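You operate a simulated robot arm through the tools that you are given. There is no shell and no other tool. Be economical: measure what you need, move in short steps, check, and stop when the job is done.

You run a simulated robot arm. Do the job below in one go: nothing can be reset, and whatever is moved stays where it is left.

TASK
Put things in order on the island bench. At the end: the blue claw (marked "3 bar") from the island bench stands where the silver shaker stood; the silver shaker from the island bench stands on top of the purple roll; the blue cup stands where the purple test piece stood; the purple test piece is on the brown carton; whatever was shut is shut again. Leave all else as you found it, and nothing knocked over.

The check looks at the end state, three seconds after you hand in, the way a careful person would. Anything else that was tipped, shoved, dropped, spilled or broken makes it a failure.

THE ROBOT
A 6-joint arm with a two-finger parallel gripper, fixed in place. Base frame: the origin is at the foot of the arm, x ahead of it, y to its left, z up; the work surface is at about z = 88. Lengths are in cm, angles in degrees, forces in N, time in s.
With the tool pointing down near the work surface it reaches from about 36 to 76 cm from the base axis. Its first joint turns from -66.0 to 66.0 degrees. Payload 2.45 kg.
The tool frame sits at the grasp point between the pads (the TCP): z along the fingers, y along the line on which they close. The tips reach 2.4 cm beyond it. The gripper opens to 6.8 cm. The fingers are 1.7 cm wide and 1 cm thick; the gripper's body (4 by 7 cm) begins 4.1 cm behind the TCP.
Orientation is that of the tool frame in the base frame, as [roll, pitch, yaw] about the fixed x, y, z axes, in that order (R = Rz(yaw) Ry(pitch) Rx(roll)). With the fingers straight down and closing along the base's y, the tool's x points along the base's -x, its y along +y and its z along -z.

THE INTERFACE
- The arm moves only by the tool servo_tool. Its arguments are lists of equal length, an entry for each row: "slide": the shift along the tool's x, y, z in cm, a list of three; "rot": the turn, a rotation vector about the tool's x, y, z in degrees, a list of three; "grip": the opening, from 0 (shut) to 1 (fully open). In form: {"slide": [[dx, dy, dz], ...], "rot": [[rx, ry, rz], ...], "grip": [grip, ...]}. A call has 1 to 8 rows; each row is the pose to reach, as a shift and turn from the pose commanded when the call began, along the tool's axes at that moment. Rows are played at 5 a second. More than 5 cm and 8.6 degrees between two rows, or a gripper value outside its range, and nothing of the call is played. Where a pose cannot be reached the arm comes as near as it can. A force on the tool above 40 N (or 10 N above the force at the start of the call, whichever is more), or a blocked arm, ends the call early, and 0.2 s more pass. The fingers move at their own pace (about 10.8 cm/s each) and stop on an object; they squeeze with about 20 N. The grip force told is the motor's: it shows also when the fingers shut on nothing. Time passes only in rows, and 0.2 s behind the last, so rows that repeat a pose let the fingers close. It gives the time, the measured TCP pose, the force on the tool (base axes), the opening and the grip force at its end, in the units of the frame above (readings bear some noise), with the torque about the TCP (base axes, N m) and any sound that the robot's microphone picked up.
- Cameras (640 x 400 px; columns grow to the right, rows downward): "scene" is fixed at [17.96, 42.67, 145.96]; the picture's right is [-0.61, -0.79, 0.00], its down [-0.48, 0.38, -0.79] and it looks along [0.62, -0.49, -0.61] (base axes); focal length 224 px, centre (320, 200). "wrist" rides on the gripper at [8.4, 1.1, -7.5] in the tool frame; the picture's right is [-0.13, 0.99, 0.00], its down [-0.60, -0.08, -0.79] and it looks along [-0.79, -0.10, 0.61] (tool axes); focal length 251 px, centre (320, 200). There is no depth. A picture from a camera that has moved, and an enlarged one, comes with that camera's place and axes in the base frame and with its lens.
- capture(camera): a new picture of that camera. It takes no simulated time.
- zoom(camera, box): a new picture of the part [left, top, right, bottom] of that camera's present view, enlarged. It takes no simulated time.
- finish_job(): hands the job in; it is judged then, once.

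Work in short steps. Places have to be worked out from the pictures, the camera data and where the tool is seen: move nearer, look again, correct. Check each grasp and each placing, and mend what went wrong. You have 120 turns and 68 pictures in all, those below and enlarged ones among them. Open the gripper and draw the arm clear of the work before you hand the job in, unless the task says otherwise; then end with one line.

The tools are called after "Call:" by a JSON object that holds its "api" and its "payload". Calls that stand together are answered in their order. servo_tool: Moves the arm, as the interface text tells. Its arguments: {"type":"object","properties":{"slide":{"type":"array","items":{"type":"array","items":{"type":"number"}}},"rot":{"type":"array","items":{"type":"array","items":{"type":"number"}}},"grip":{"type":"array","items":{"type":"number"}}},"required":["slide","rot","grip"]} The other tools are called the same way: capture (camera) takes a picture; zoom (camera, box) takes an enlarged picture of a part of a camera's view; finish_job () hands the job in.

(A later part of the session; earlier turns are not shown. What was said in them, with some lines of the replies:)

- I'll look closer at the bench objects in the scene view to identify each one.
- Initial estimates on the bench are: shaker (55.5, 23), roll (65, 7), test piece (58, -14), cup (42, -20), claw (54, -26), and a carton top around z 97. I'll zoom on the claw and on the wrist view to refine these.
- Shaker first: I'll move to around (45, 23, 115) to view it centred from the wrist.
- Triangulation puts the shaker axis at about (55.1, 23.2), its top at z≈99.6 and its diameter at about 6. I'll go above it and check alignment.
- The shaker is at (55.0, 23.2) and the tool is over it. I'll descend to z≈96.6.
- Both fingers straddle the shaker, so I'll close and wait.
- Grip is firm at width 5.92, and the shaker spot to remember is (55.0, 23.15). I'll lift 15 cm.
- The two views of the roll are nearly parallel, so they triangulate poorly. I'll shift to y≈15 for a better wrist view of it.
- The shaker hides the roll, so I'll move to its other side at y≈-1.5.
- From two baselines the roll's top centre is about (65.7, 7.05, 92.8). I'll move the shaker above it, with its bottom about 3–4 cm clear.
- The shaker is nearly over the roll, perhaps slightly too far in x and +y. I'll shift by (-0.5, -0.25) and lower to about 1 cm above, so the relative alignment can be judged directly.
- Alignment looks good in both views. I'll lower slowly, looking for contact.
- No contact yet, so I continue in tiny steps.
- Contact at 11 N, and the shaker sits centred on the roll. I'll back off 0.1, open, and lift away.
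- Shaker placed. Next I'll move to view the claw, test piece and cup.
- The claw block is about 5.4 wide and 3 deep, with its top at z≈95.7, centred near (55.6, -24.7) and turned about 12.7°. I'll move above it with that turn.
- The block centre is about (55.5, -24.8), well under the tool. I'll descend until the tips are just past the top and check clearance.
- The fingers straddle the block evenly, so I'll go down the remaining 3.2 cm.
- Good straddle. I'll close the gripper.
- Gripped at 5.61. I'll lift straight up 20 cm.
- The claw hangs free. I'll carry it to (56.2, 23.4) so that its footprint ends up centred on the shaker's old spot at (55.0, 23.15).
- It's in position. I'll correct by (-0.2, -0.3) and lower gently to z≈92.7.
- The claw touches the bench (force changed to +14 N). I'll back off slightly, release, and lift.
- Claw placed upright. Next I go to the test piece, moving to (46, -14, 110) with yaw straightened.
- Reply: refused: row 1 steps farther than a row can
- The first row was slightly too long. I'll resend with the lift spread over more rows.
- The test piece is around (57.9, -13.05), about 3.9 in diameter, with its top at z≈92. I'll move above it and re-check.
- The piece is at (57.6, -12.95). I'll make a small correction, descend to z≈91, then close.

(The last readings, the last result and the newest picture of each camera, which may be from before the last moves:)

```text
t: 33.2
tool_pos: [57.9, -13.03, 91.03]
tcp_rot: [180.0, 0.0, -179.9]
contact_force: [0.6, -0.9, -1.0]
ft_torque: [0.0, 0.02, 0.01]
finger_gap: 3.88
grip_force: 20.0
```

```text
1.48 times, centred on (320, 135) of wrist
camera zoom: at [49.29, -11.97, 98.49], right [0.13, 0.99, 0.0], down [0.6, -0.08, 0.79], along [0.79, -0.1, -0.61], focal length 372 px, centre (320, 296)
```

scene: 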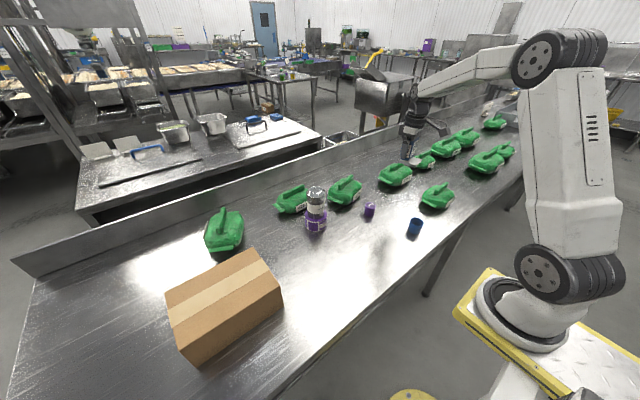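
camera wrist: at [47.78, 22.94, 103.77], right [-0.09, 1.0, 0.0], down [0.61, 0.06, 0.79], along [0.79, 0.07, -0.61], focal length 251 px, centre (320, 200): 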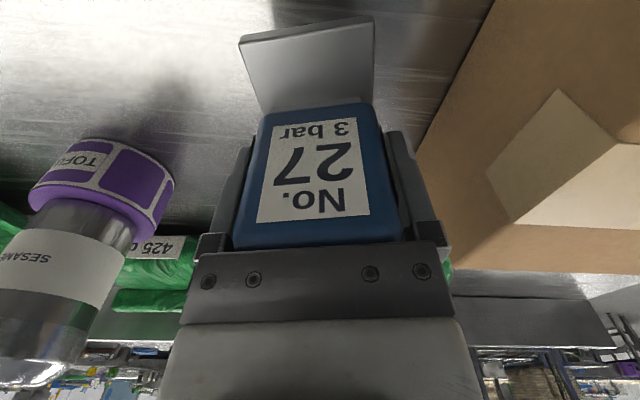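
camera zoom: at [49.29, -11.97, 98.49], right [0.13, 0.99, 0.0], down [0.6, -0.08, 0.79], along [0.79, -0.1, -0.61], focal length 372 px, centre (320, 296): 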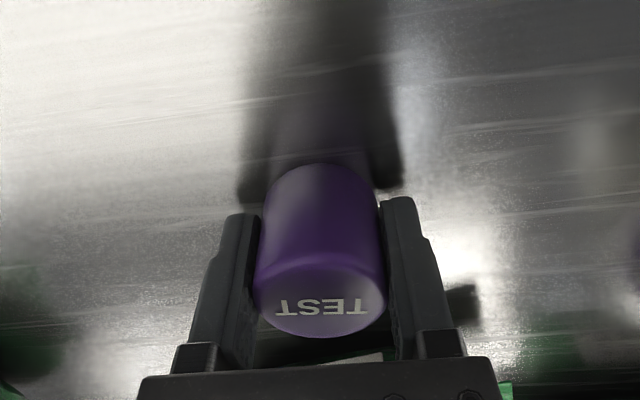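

Gripped at 3.88; the spot to remember is (57.7, -13.0). I'll lift and carry to above the carton at (54, 38).

Call:
{"api": "servo_tool", "payload": {"slide": [[0, 0, -2], [0, 0, -6], [0, 0, -10.5], [0, 0, -15], [0, 0, -19.5], [0, 0, -23], [0, 4.5, -23], [0, 9, -23]], "rot": [[0, 0, 0], [0, 0, 0], [0, 0, 0], [0, 0, 0], [0, 0, 0], [0, 0, 0], [0, 0, 0], [0, 0, 0]], "grip": [0, 0, 0, 0, 0, 0, 0, 0]}}

Call:
{"api": "servo_tool", "payload": {"slide": [[0.4, 4.8, 0], [0.8, 9.6, 0], [1.2, 14.4, 0], [1.6, 19.2, 0], [2, 24, 0], [2.4, 28.8, 0], [2.8, 33.6, 0], [3.2, 38.4, 0]], "rot": [[0, 0, 0], [0, 0, 0], [0, 0, 0], [0, 0, 0], [0, 0, 0], [0, 0, 0], [0, 0, 0], [0, 0, 0]], "grip": [0, 0, 0, 0, 0, 0, 0, 0]}}

Call:
{"api": "servo_tool", "payload": {"slide": [[0.4, 2.5, 2], [0.4, 2.5, 6], [0.4, 2.5, 9.5], [0.4, 2.5, 9.5]], "rot": [[0, 0, 0], [0, 0, 0], [0, 0, 0], [0, 0, 0]], "grip": [0, 0, 0, 0]}}

Call:
{"api": "zoom", "payload": {"camera": "scene", "box": [150, 180, 330, 370]}}

Call:
{"api": "capture", "payload": {"camera": "wrist"}}

```text
t: 35.0
tool_pos: [57.81, -4.06, 114.01]
tcp_rot: [179.9, 0.0, 179.9]
contact_force: [-0.1, 0.3, -0.9]
ft_torque: [0.02, 0.02, -0.01]
finger_gap: 3.89
grip_force: 19.9
```

```text
t: 36.8
tool_pos: [54.46, 34.28, 114.24]
tcp_rot: [180.0, -0.1, -180.0]
contact_force: [0.3, 0.2, -0.3]
ft_torque: [-0.01, 0.0, 0.0]
finger_gap: 3.89
grip_force: 20.3
```

```text
t: 37.8
tool_pos: [53.85, 36.86, 104.54]
tcp_rot: [180.0, 0.0, -180.0]
contact_force: [0.0, -0.8, -0.5]
ft_torque: [-0.01, -0.03, 0.0]
finger_gap: 3.88
grip_force: 20.2
```

```text
2.11 times, centred on (240, 275) of scene
camera zoom: at [17.96, 42.67, 145.96], right [-0.61, -0.79, 0.0], down [-0.48, 0.38, -0.79], along [0.62, -0.49, -0.61], focal length 472 px, centre (488, 42)
```

zoom: 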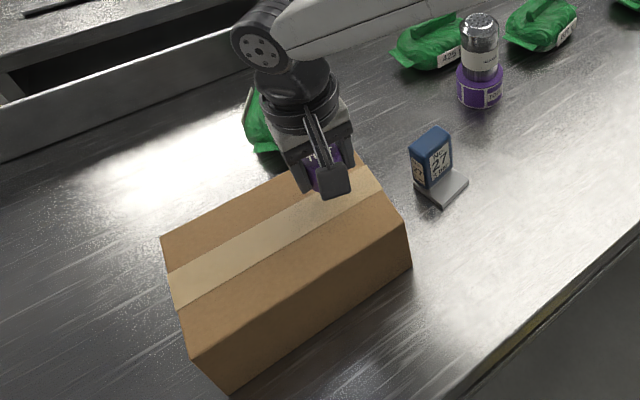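

```text
26 pictures are left
camera wrist: at [45.49, 38.03, 112.03], right [0.13, 0.99, 0.0], down [0.6, -0.08, 0.79], along [0.79, -0.1, -0.61], focal length 251 px, centre (320, 200)
```

wrist: 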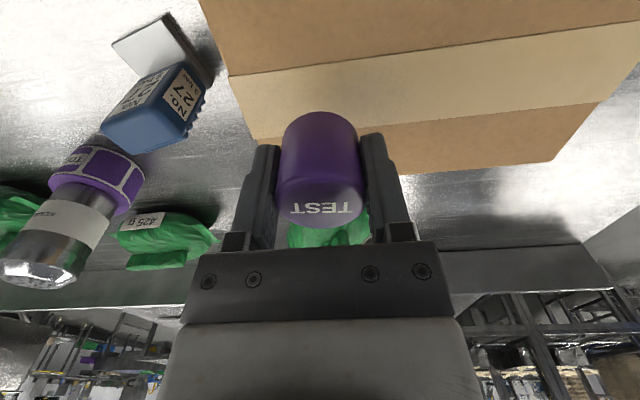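

The piece is over the carton top. I'll shift 1.5 further inward and lower towards it.

Call:
{"api": "servo_tool", "payload": {"slide": [[0, 1.5, 1], [0, 1.5, 2.5], [0, 1.5, 3.4], [0, 1.5, 3.8], [0, 1.5, 3.8]], "rot": [[0, 0, 0], [0, 0, 0], [0, 0, 0], [0, 0, 0], [0, 0, 0]], "grip": [0, 0, 0, 0, 0]}}

Call:
{"api": "zoom", "payload": {"camera": "wrist", "box": [220, 50, 420, 250]}}

```text
t: 39.0
tool_pos: [54.13, 38.4, 100.9]
tcp_rot: [179.9, 0.2, 180.0]
contact_force: [-1.1, -2.4, 15.1]
ft_torque: [-0.08, 0.04, -0.01]
finger_gap: 3.86
grip_force: 19.8
```

```text
2.00 times, centred on (320, 150) of wrist
camera zoom: at [45.64, 39.54, 108.4], right [0.13, 0.99, 0.0], down [0.6, -0.08, 0.79], along [0.79, -0.1, -0.61], focal length 503 px, centre (320, 300)
```

zoom: 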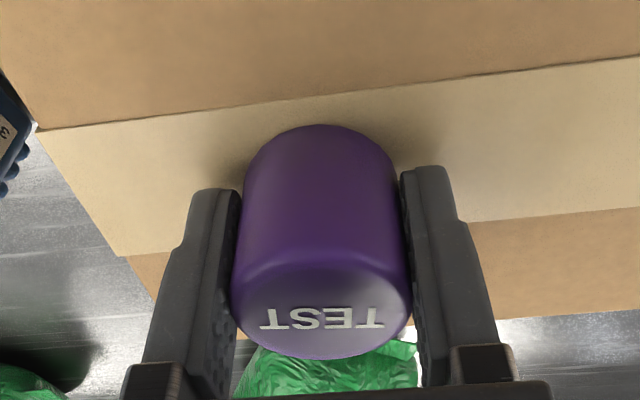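

Contact at 15 N: the piece is on the carton. I'll back off a touch, open, and rise.

Call:
{"api": "servo_tool", "payload": {"slide": [[0, 0, -0.12], [0, 0, -0.12], [0, 0, -0.12], [0, 0, -0.12], [0, 0, -2], [0, 0, -5], [0, 0, -9], [0, 0, -13]], "rot": [[0, 0, 0], [0, 0, 0], [0, 0, 0], [0, 0, 0], [0, 0, 0], [0, 0, 0], [0, 0, 0], [0, 0, 0]], "grip": [0, 1, 1, 1, 1, 1, 1, 1]}}

Call:
{"api": "zoom", "payload": {"camera": "wrist", "box": [120, 0, 520, 250]}}

```text
t: 40.8
tool_pos: [54.39, 38.49, 113.94]
tcp_rot: [-179.9, 0.0, 179.9]
contact_force: [0.0, 0.3, 0.1]
ft_torque: [-0.02, 0.01, -0.01]
finger_gap: 6.79
grip_force: 0.0
```

```text
1.60 times, centred on (320, 125) of wrist
camera zoom: at [45.86, 39.66, 121.41], right [0.13, 0.99, 0.0], down [0.6, -0.08, 0.79], along [0.79, -0.1, -0.61], focal length 402 px, centre (320, 320)
```

zoom: 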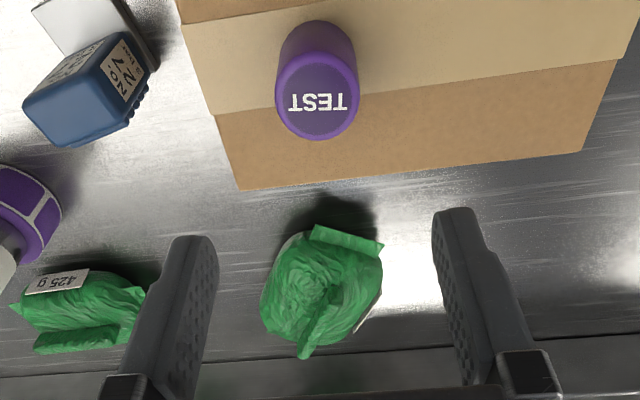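

The test piece stands on the carton. Next the cup, near (42.2, -19.7): I'll travel there at height.

Call:
{"api": "servo_tool", "payload": {"slide": [[0.95, -4.5, 0], [1.9, -9, 0], [2.85, -13.5, 0], [3.8, -18, 0], [4.75, -22.5, 0], [5.7, -27, 0], [6.65, -31.5, 0], [7.6, -36, 0]], "rot": [[0, 0, 0], [0, 0, 0], [0, 0, 0], [0, 0, 0], [0, 0, 0], [0, 0, 0], [0, 0, 0], [0, 0, 0]], "grip": [1, 1, 1, 1, 1, 1, 1, 1]}}

Call:
{"api": "servo_tool", "payload": {"slide": [[0.95, -4.5, 0], [1.9, -9, 0], [2.85, -13.5, 0], [3.8, -18, 0], [4.6, -22.2, 0], [4.6, -22.2, 4.5], [4.6, -22.2, 9], [4.6, -22.2, 9]], "rot": [[0, 0, 0], [0, 0, 0], [0, 0, 0], [0, 0, 0], [0, 0, 0], [0, 0, 0], [0, 0, 0], [0, 0, 0]], "grip": [1, 1, 1, 1, 1, 1, 1, 1]}}

Call:
{"api": "zoom", "payload": {"camera": "wrist", "box": [190, 0, 450, 270]}}

Call:
{"api": "zoom", "payload": {"camera": "scene", "box": [360, 170, 460, 260]}}

```text
t: 42.6
tool_pos: [46.59, 2.25, 113.62]
tcp_rot: [179.9, 0.0, -179.9]
contact_force: [0.3, -0.6, 0.1]
ft_torque: [0.01, -0.01, -0.01]
finger_gap: 6.79
grip_force: 0.1
```

```text
t: 44.4
tool_pos: [41.96, -19.96, 105.02]
tcp_rot: [-180.0, 0.0, -180.0]
contact_force: [0.1, 1.0, -0.3]
ft_torque: [0.0, 0.05, -0.03]
finger_gap: 6.8
grip_force: 0.1
```

```text
1.48 times, centred on (320, 135) of wrist
camera zoom: at [33.46, -18.86, 112.46], right [0.13, 0.99, 0.0], down [0.6, -0.08, 0.79], along [0.79, -0.1, -0.61], focal length 372 px, centre (320, 296)
```

zoom: 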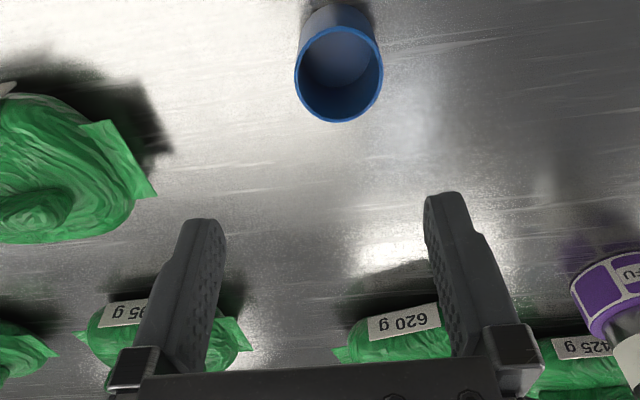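

```text
4.44 times, centred on (410, 215) of scene
camera zoom: at [17.96, 42.67, 145.96], right [-0.61, -0.79, 0.0], down [-0.48, 0.38, -0.79], along [0.62, -0.49, -0.61], focal length 997 px, centre (-80, 133)
```

zoom: 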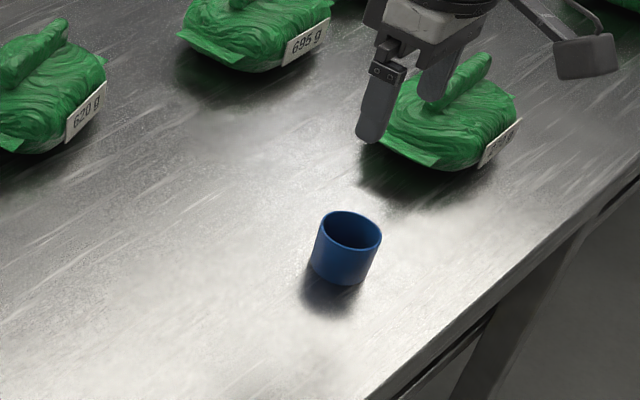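

The cup centre is about (41.6, -18.9). I'll correct, descend to z≈97 and check again.

Call:
{"api": "servo_tool", "payload": {"slide": [[0.35, 1, 3], [0.35, 1, 6], [0.35, 1, 8], [0.35, 1, 8]], "rot": [[0, 0, 0], [0, 0, 0], [0, 0, 0], [0, 0, 0]], "grip": [1, 1, 1, 1]}}

Call:
{"api": "zoom", "payload": {"camera": "wrist", "box": [190, 0, 450, 270]}}

```text
t: 45.4
tool_pos: [41.59, -18.82, 96.75]
tcp_rot: [180.0, 0.0, 179.9]
contact_force: [-0.3, 0.2, -0.5]
ft_torque: [0.02, -0.04, -0.03]
finger_gap: 6.79
grip_force: 0.1
```

```text
1.48 times, centred on (320, 135) of wrist
camera zoom: at [33.0, -17.68, 104.35], right [0.13, 0.99, 0.0], down [0.6, -0.08, 0.79], along [0.79, -0.1, -0.61], focal length 372 px, centre (320, 296)
```

zoom: 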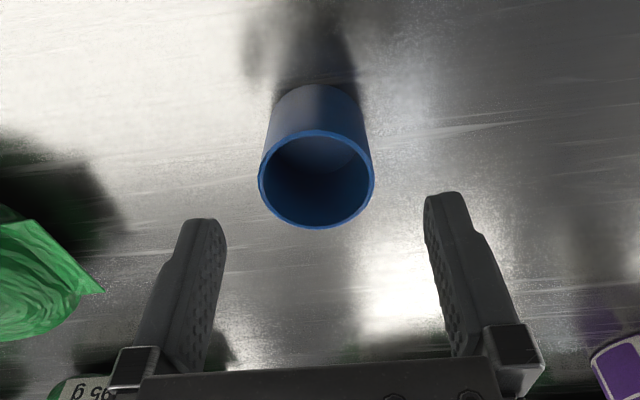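

The cup is at (41.3, -18.9), diameter 4.3. I'll descend to z≈91.2 and close gently.

Call:
{"api": "servo_tool", "payload": {"slide": [[0.2, -0.05, 2], [0.2, -0.05, 4], [0.2, -0.05, 5.6], [0.2, -0.05, 5.6], [0.2, -0.05, 5.6], [0.2, -0.05, 5.6], [0.2, -0.05, 5.6]], "rot": [[0, 0, 0], [0, 0, 0], [0, 0, 0], [0, 0, 0], [0, 0, 0], [0, 0, 0], [0, 0, 0]], "grip": [1, 1, 1, 1, 0.75, 0, 0]}}

Call:
{"api": "zoom", "payload": {"camera": "wrist", "box": [190, 0, 450, 270]}}

```text
t: 47.0
tool_pos: [41.37, -18.75, 91.08]
tcp_rot: [179.9, 0.0, 180.0]
contact_force: [-0.2, 0.4, 0.4]
ft_torque: [0.01, -0.01, -0.01]
finger_gap: 4.4
grip_force: 20.5
```

```text
1.48 times, centred on (320, 135) of wrist
camera zoom: at [32.86, -17.73, 98.57], right [0.13, 0.99, 0.0], down [0.6, -0.08, 0.79], along [0.79, -0.1, -0.61], focal length 372 px, centre (320, 296)
```

zoom: 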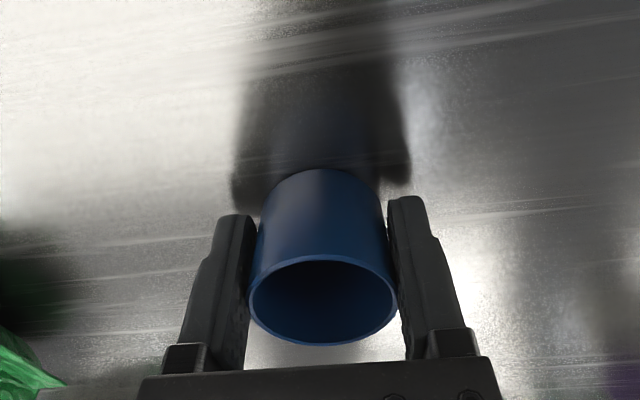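

Cup gripped at 4.4. I'll lift, carry to (57.7, -13.0), and lower to just above the bench.

Call:
{"api": "servo_tool", "payload": {"slide": [[0, 0, -2], [0, 0, -6], [-4.1, 1.45, -7], [-8.2, 2.9, -7], [-12.3, 4.4, -7], [-16.3, 5.8, -7], [-16.3, 5.8, -3], [-16.3, 5.8, -0.4]], "rot": [[0, 0, 0], [0, 0, 0], [0, 0, 0], [0, 0, 0], [0, 0, 0], [0, 0, 0], [0, 0, 0], [0, 0, 0]], "grip": [0, 0, 0, 0, 0, 0, 0, 0]}}

```text
t: 48.8
tool_pos: [57.8, -12.88, 91.63]
tcp_rot: [-179.9, -0.1, 180.0]
contact_force: [0.5, -0.4, -0.2]
ft_torque: [0.02, 0.02, 0.0]
finger_gap: 4.39
grip_force: 19.6
```

The position matches the test piece's spot. I'll lower the last 0.5 cm to contact.

Call:
{"api": "servo_tool", "payload": {"slide": [[0, 0, 0.25], [0, 0, 0.45], [0, 0, 0.5], [0, 0, 0.5]], "rot": [[0, 0, 0], [0, 0, 0], [0, 0, 0], [0, 0, 0]], "grip": [0, 0, 0, 0]}}

```text
t: 49.8
tool_pos: [57.72, -12.99, 91.05]
tcp_rot: [-179.9, 0.0, -180.0]
contact_force: [-0.7, -0.3, -0.2]
ft_torque: [-0.03, 0.05, 0.03]
finger_gap: 4.4
grip_force: 20.2
```

Call:
{"api": "servo_tool", "payload": {"slide": [[0, 0, 0.1], [0, 0, 0.2], [0, 0, 0.2]], "rot": [[0, 0, 0], [0, 0, 0], [0, 0, 0]], "grip": [0, 0, 0]}}

```text
t: 50.6
tool_pos: [57.8, -12.9, 90.89]
tcp_rot: [-179.9, 0.2, -180.0]
contact_force: [-2.3, -1.1, 14.0]
ft_torque: [0.0, -0.04, -0.01]
finger_gap: 4.42
grip_force: 20.4
```

Contact. I'll release and rise.

Call:
{"api": "servo_tool", "payload": {"slide": [[0, 0, -0.12], [0, 0, -0.12], [0, 0, -0.12], [0, 0, -0.12], [0, 0, -3], [0, 0, -7], [0, 0, -12], [0, 0, -16]], "rot": [[0, 0, 0], [0, 0, 0], [0, 0, 0], [0, 0, 0], [0, 0, 0], [0, 0, 0], [0, 0, 0], [0, 0, 0]], "grip": [0, 1, 1, 1, 1, 1, 1, 1]}}

Call:
{"api": "servo_tool", "payload": {"slide": [[4, 1, -3], [8, 2, -6], [8, 2, -10], [8, 2, -14], [8, 2, -18]], "rot": [[0, 0, 0], [0, 0, 0], [0, 0, 0], [0, 0, 0], [0, 0, 0]], "grip": [1, 1, 1, 1, 1]}}

Call:
{"api": "capture", "payload": {"camera": "scene"}}

Call:
{"api": "zoom", "payload": {"camera": "scene", "box": [200, 170, 440, 320]}}

```text
t: 52.4
tool_pos: [57.52, -12.95, 106.87]
tcp_rot: [180.0, 0.0, -180.0]
contact_force: [-0.5, -0.1, 0.0]
ft_torque: [-0.03, 0.02, 0.0]
finger_gap: 6.79
grip_force: 0.2
```

```text
refused: row 1 steps farther than a row can; nothing moved
```

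```text
19 pictures are left
```

scene: 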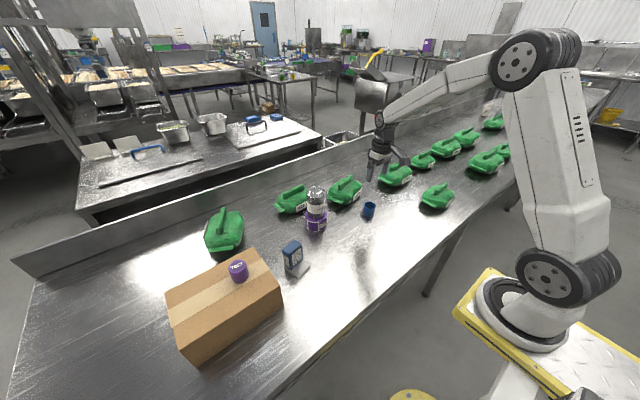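

```text
2.67 times, centred on (320, 245) of scene
camera zoom: at [17.96, 42.67, 145.96], right [-0.61, -0.79, 0.0], down [-0.48, 0.38, -0.79], along [0.62, -0.49, -0.61], focal length 598 px, centre (320, 80)
```

zoom: 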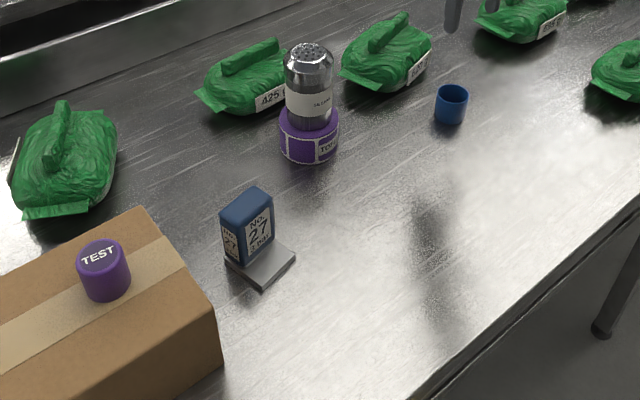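

Everything stands in its place and nothing else has been disturbed. I'll draw the arm clear before handing in.

Call:
{"api": "servo_tool", "payload": {"slide": [[0, 0, -4], [0, 0, -8], [3, 1, -11], [6, 2, -14], [8, 3, -17], [8, 3, -17]], "rot": [[0, 0, 0], [0, 0, 0], [0, 0, 0], [0, 0, 0], [0, 0, 0], [0, 0, 0]], "grip": [1, 1, 1, 1, 1, 1]}}

```text
t: 53.8
tool_pos: [49.52, -9.94, 123.76]
tcp_rot: [180.0, 0.0, -179.9]
contact_force: [0.2, -0.4, 0.4]
ft_torque: [0.0, -0.02, 0.03]
finger_gap: 6.8
grip_force: 0.1
```

The arm is clear and the gripper is open, so I'm handing in.

Call:
{"api": "finish_job", "payload": {}}

```text
The job is handed in.
```

I've handed the job in: the shaker stands on the purple roll, the "3 bar" claw on the shaker's old spot, the cup on the test piece's old spot, and the test piece on the carton. I opened nothing that was shut, and the last scene picture shows nothing else moved or knocked over.
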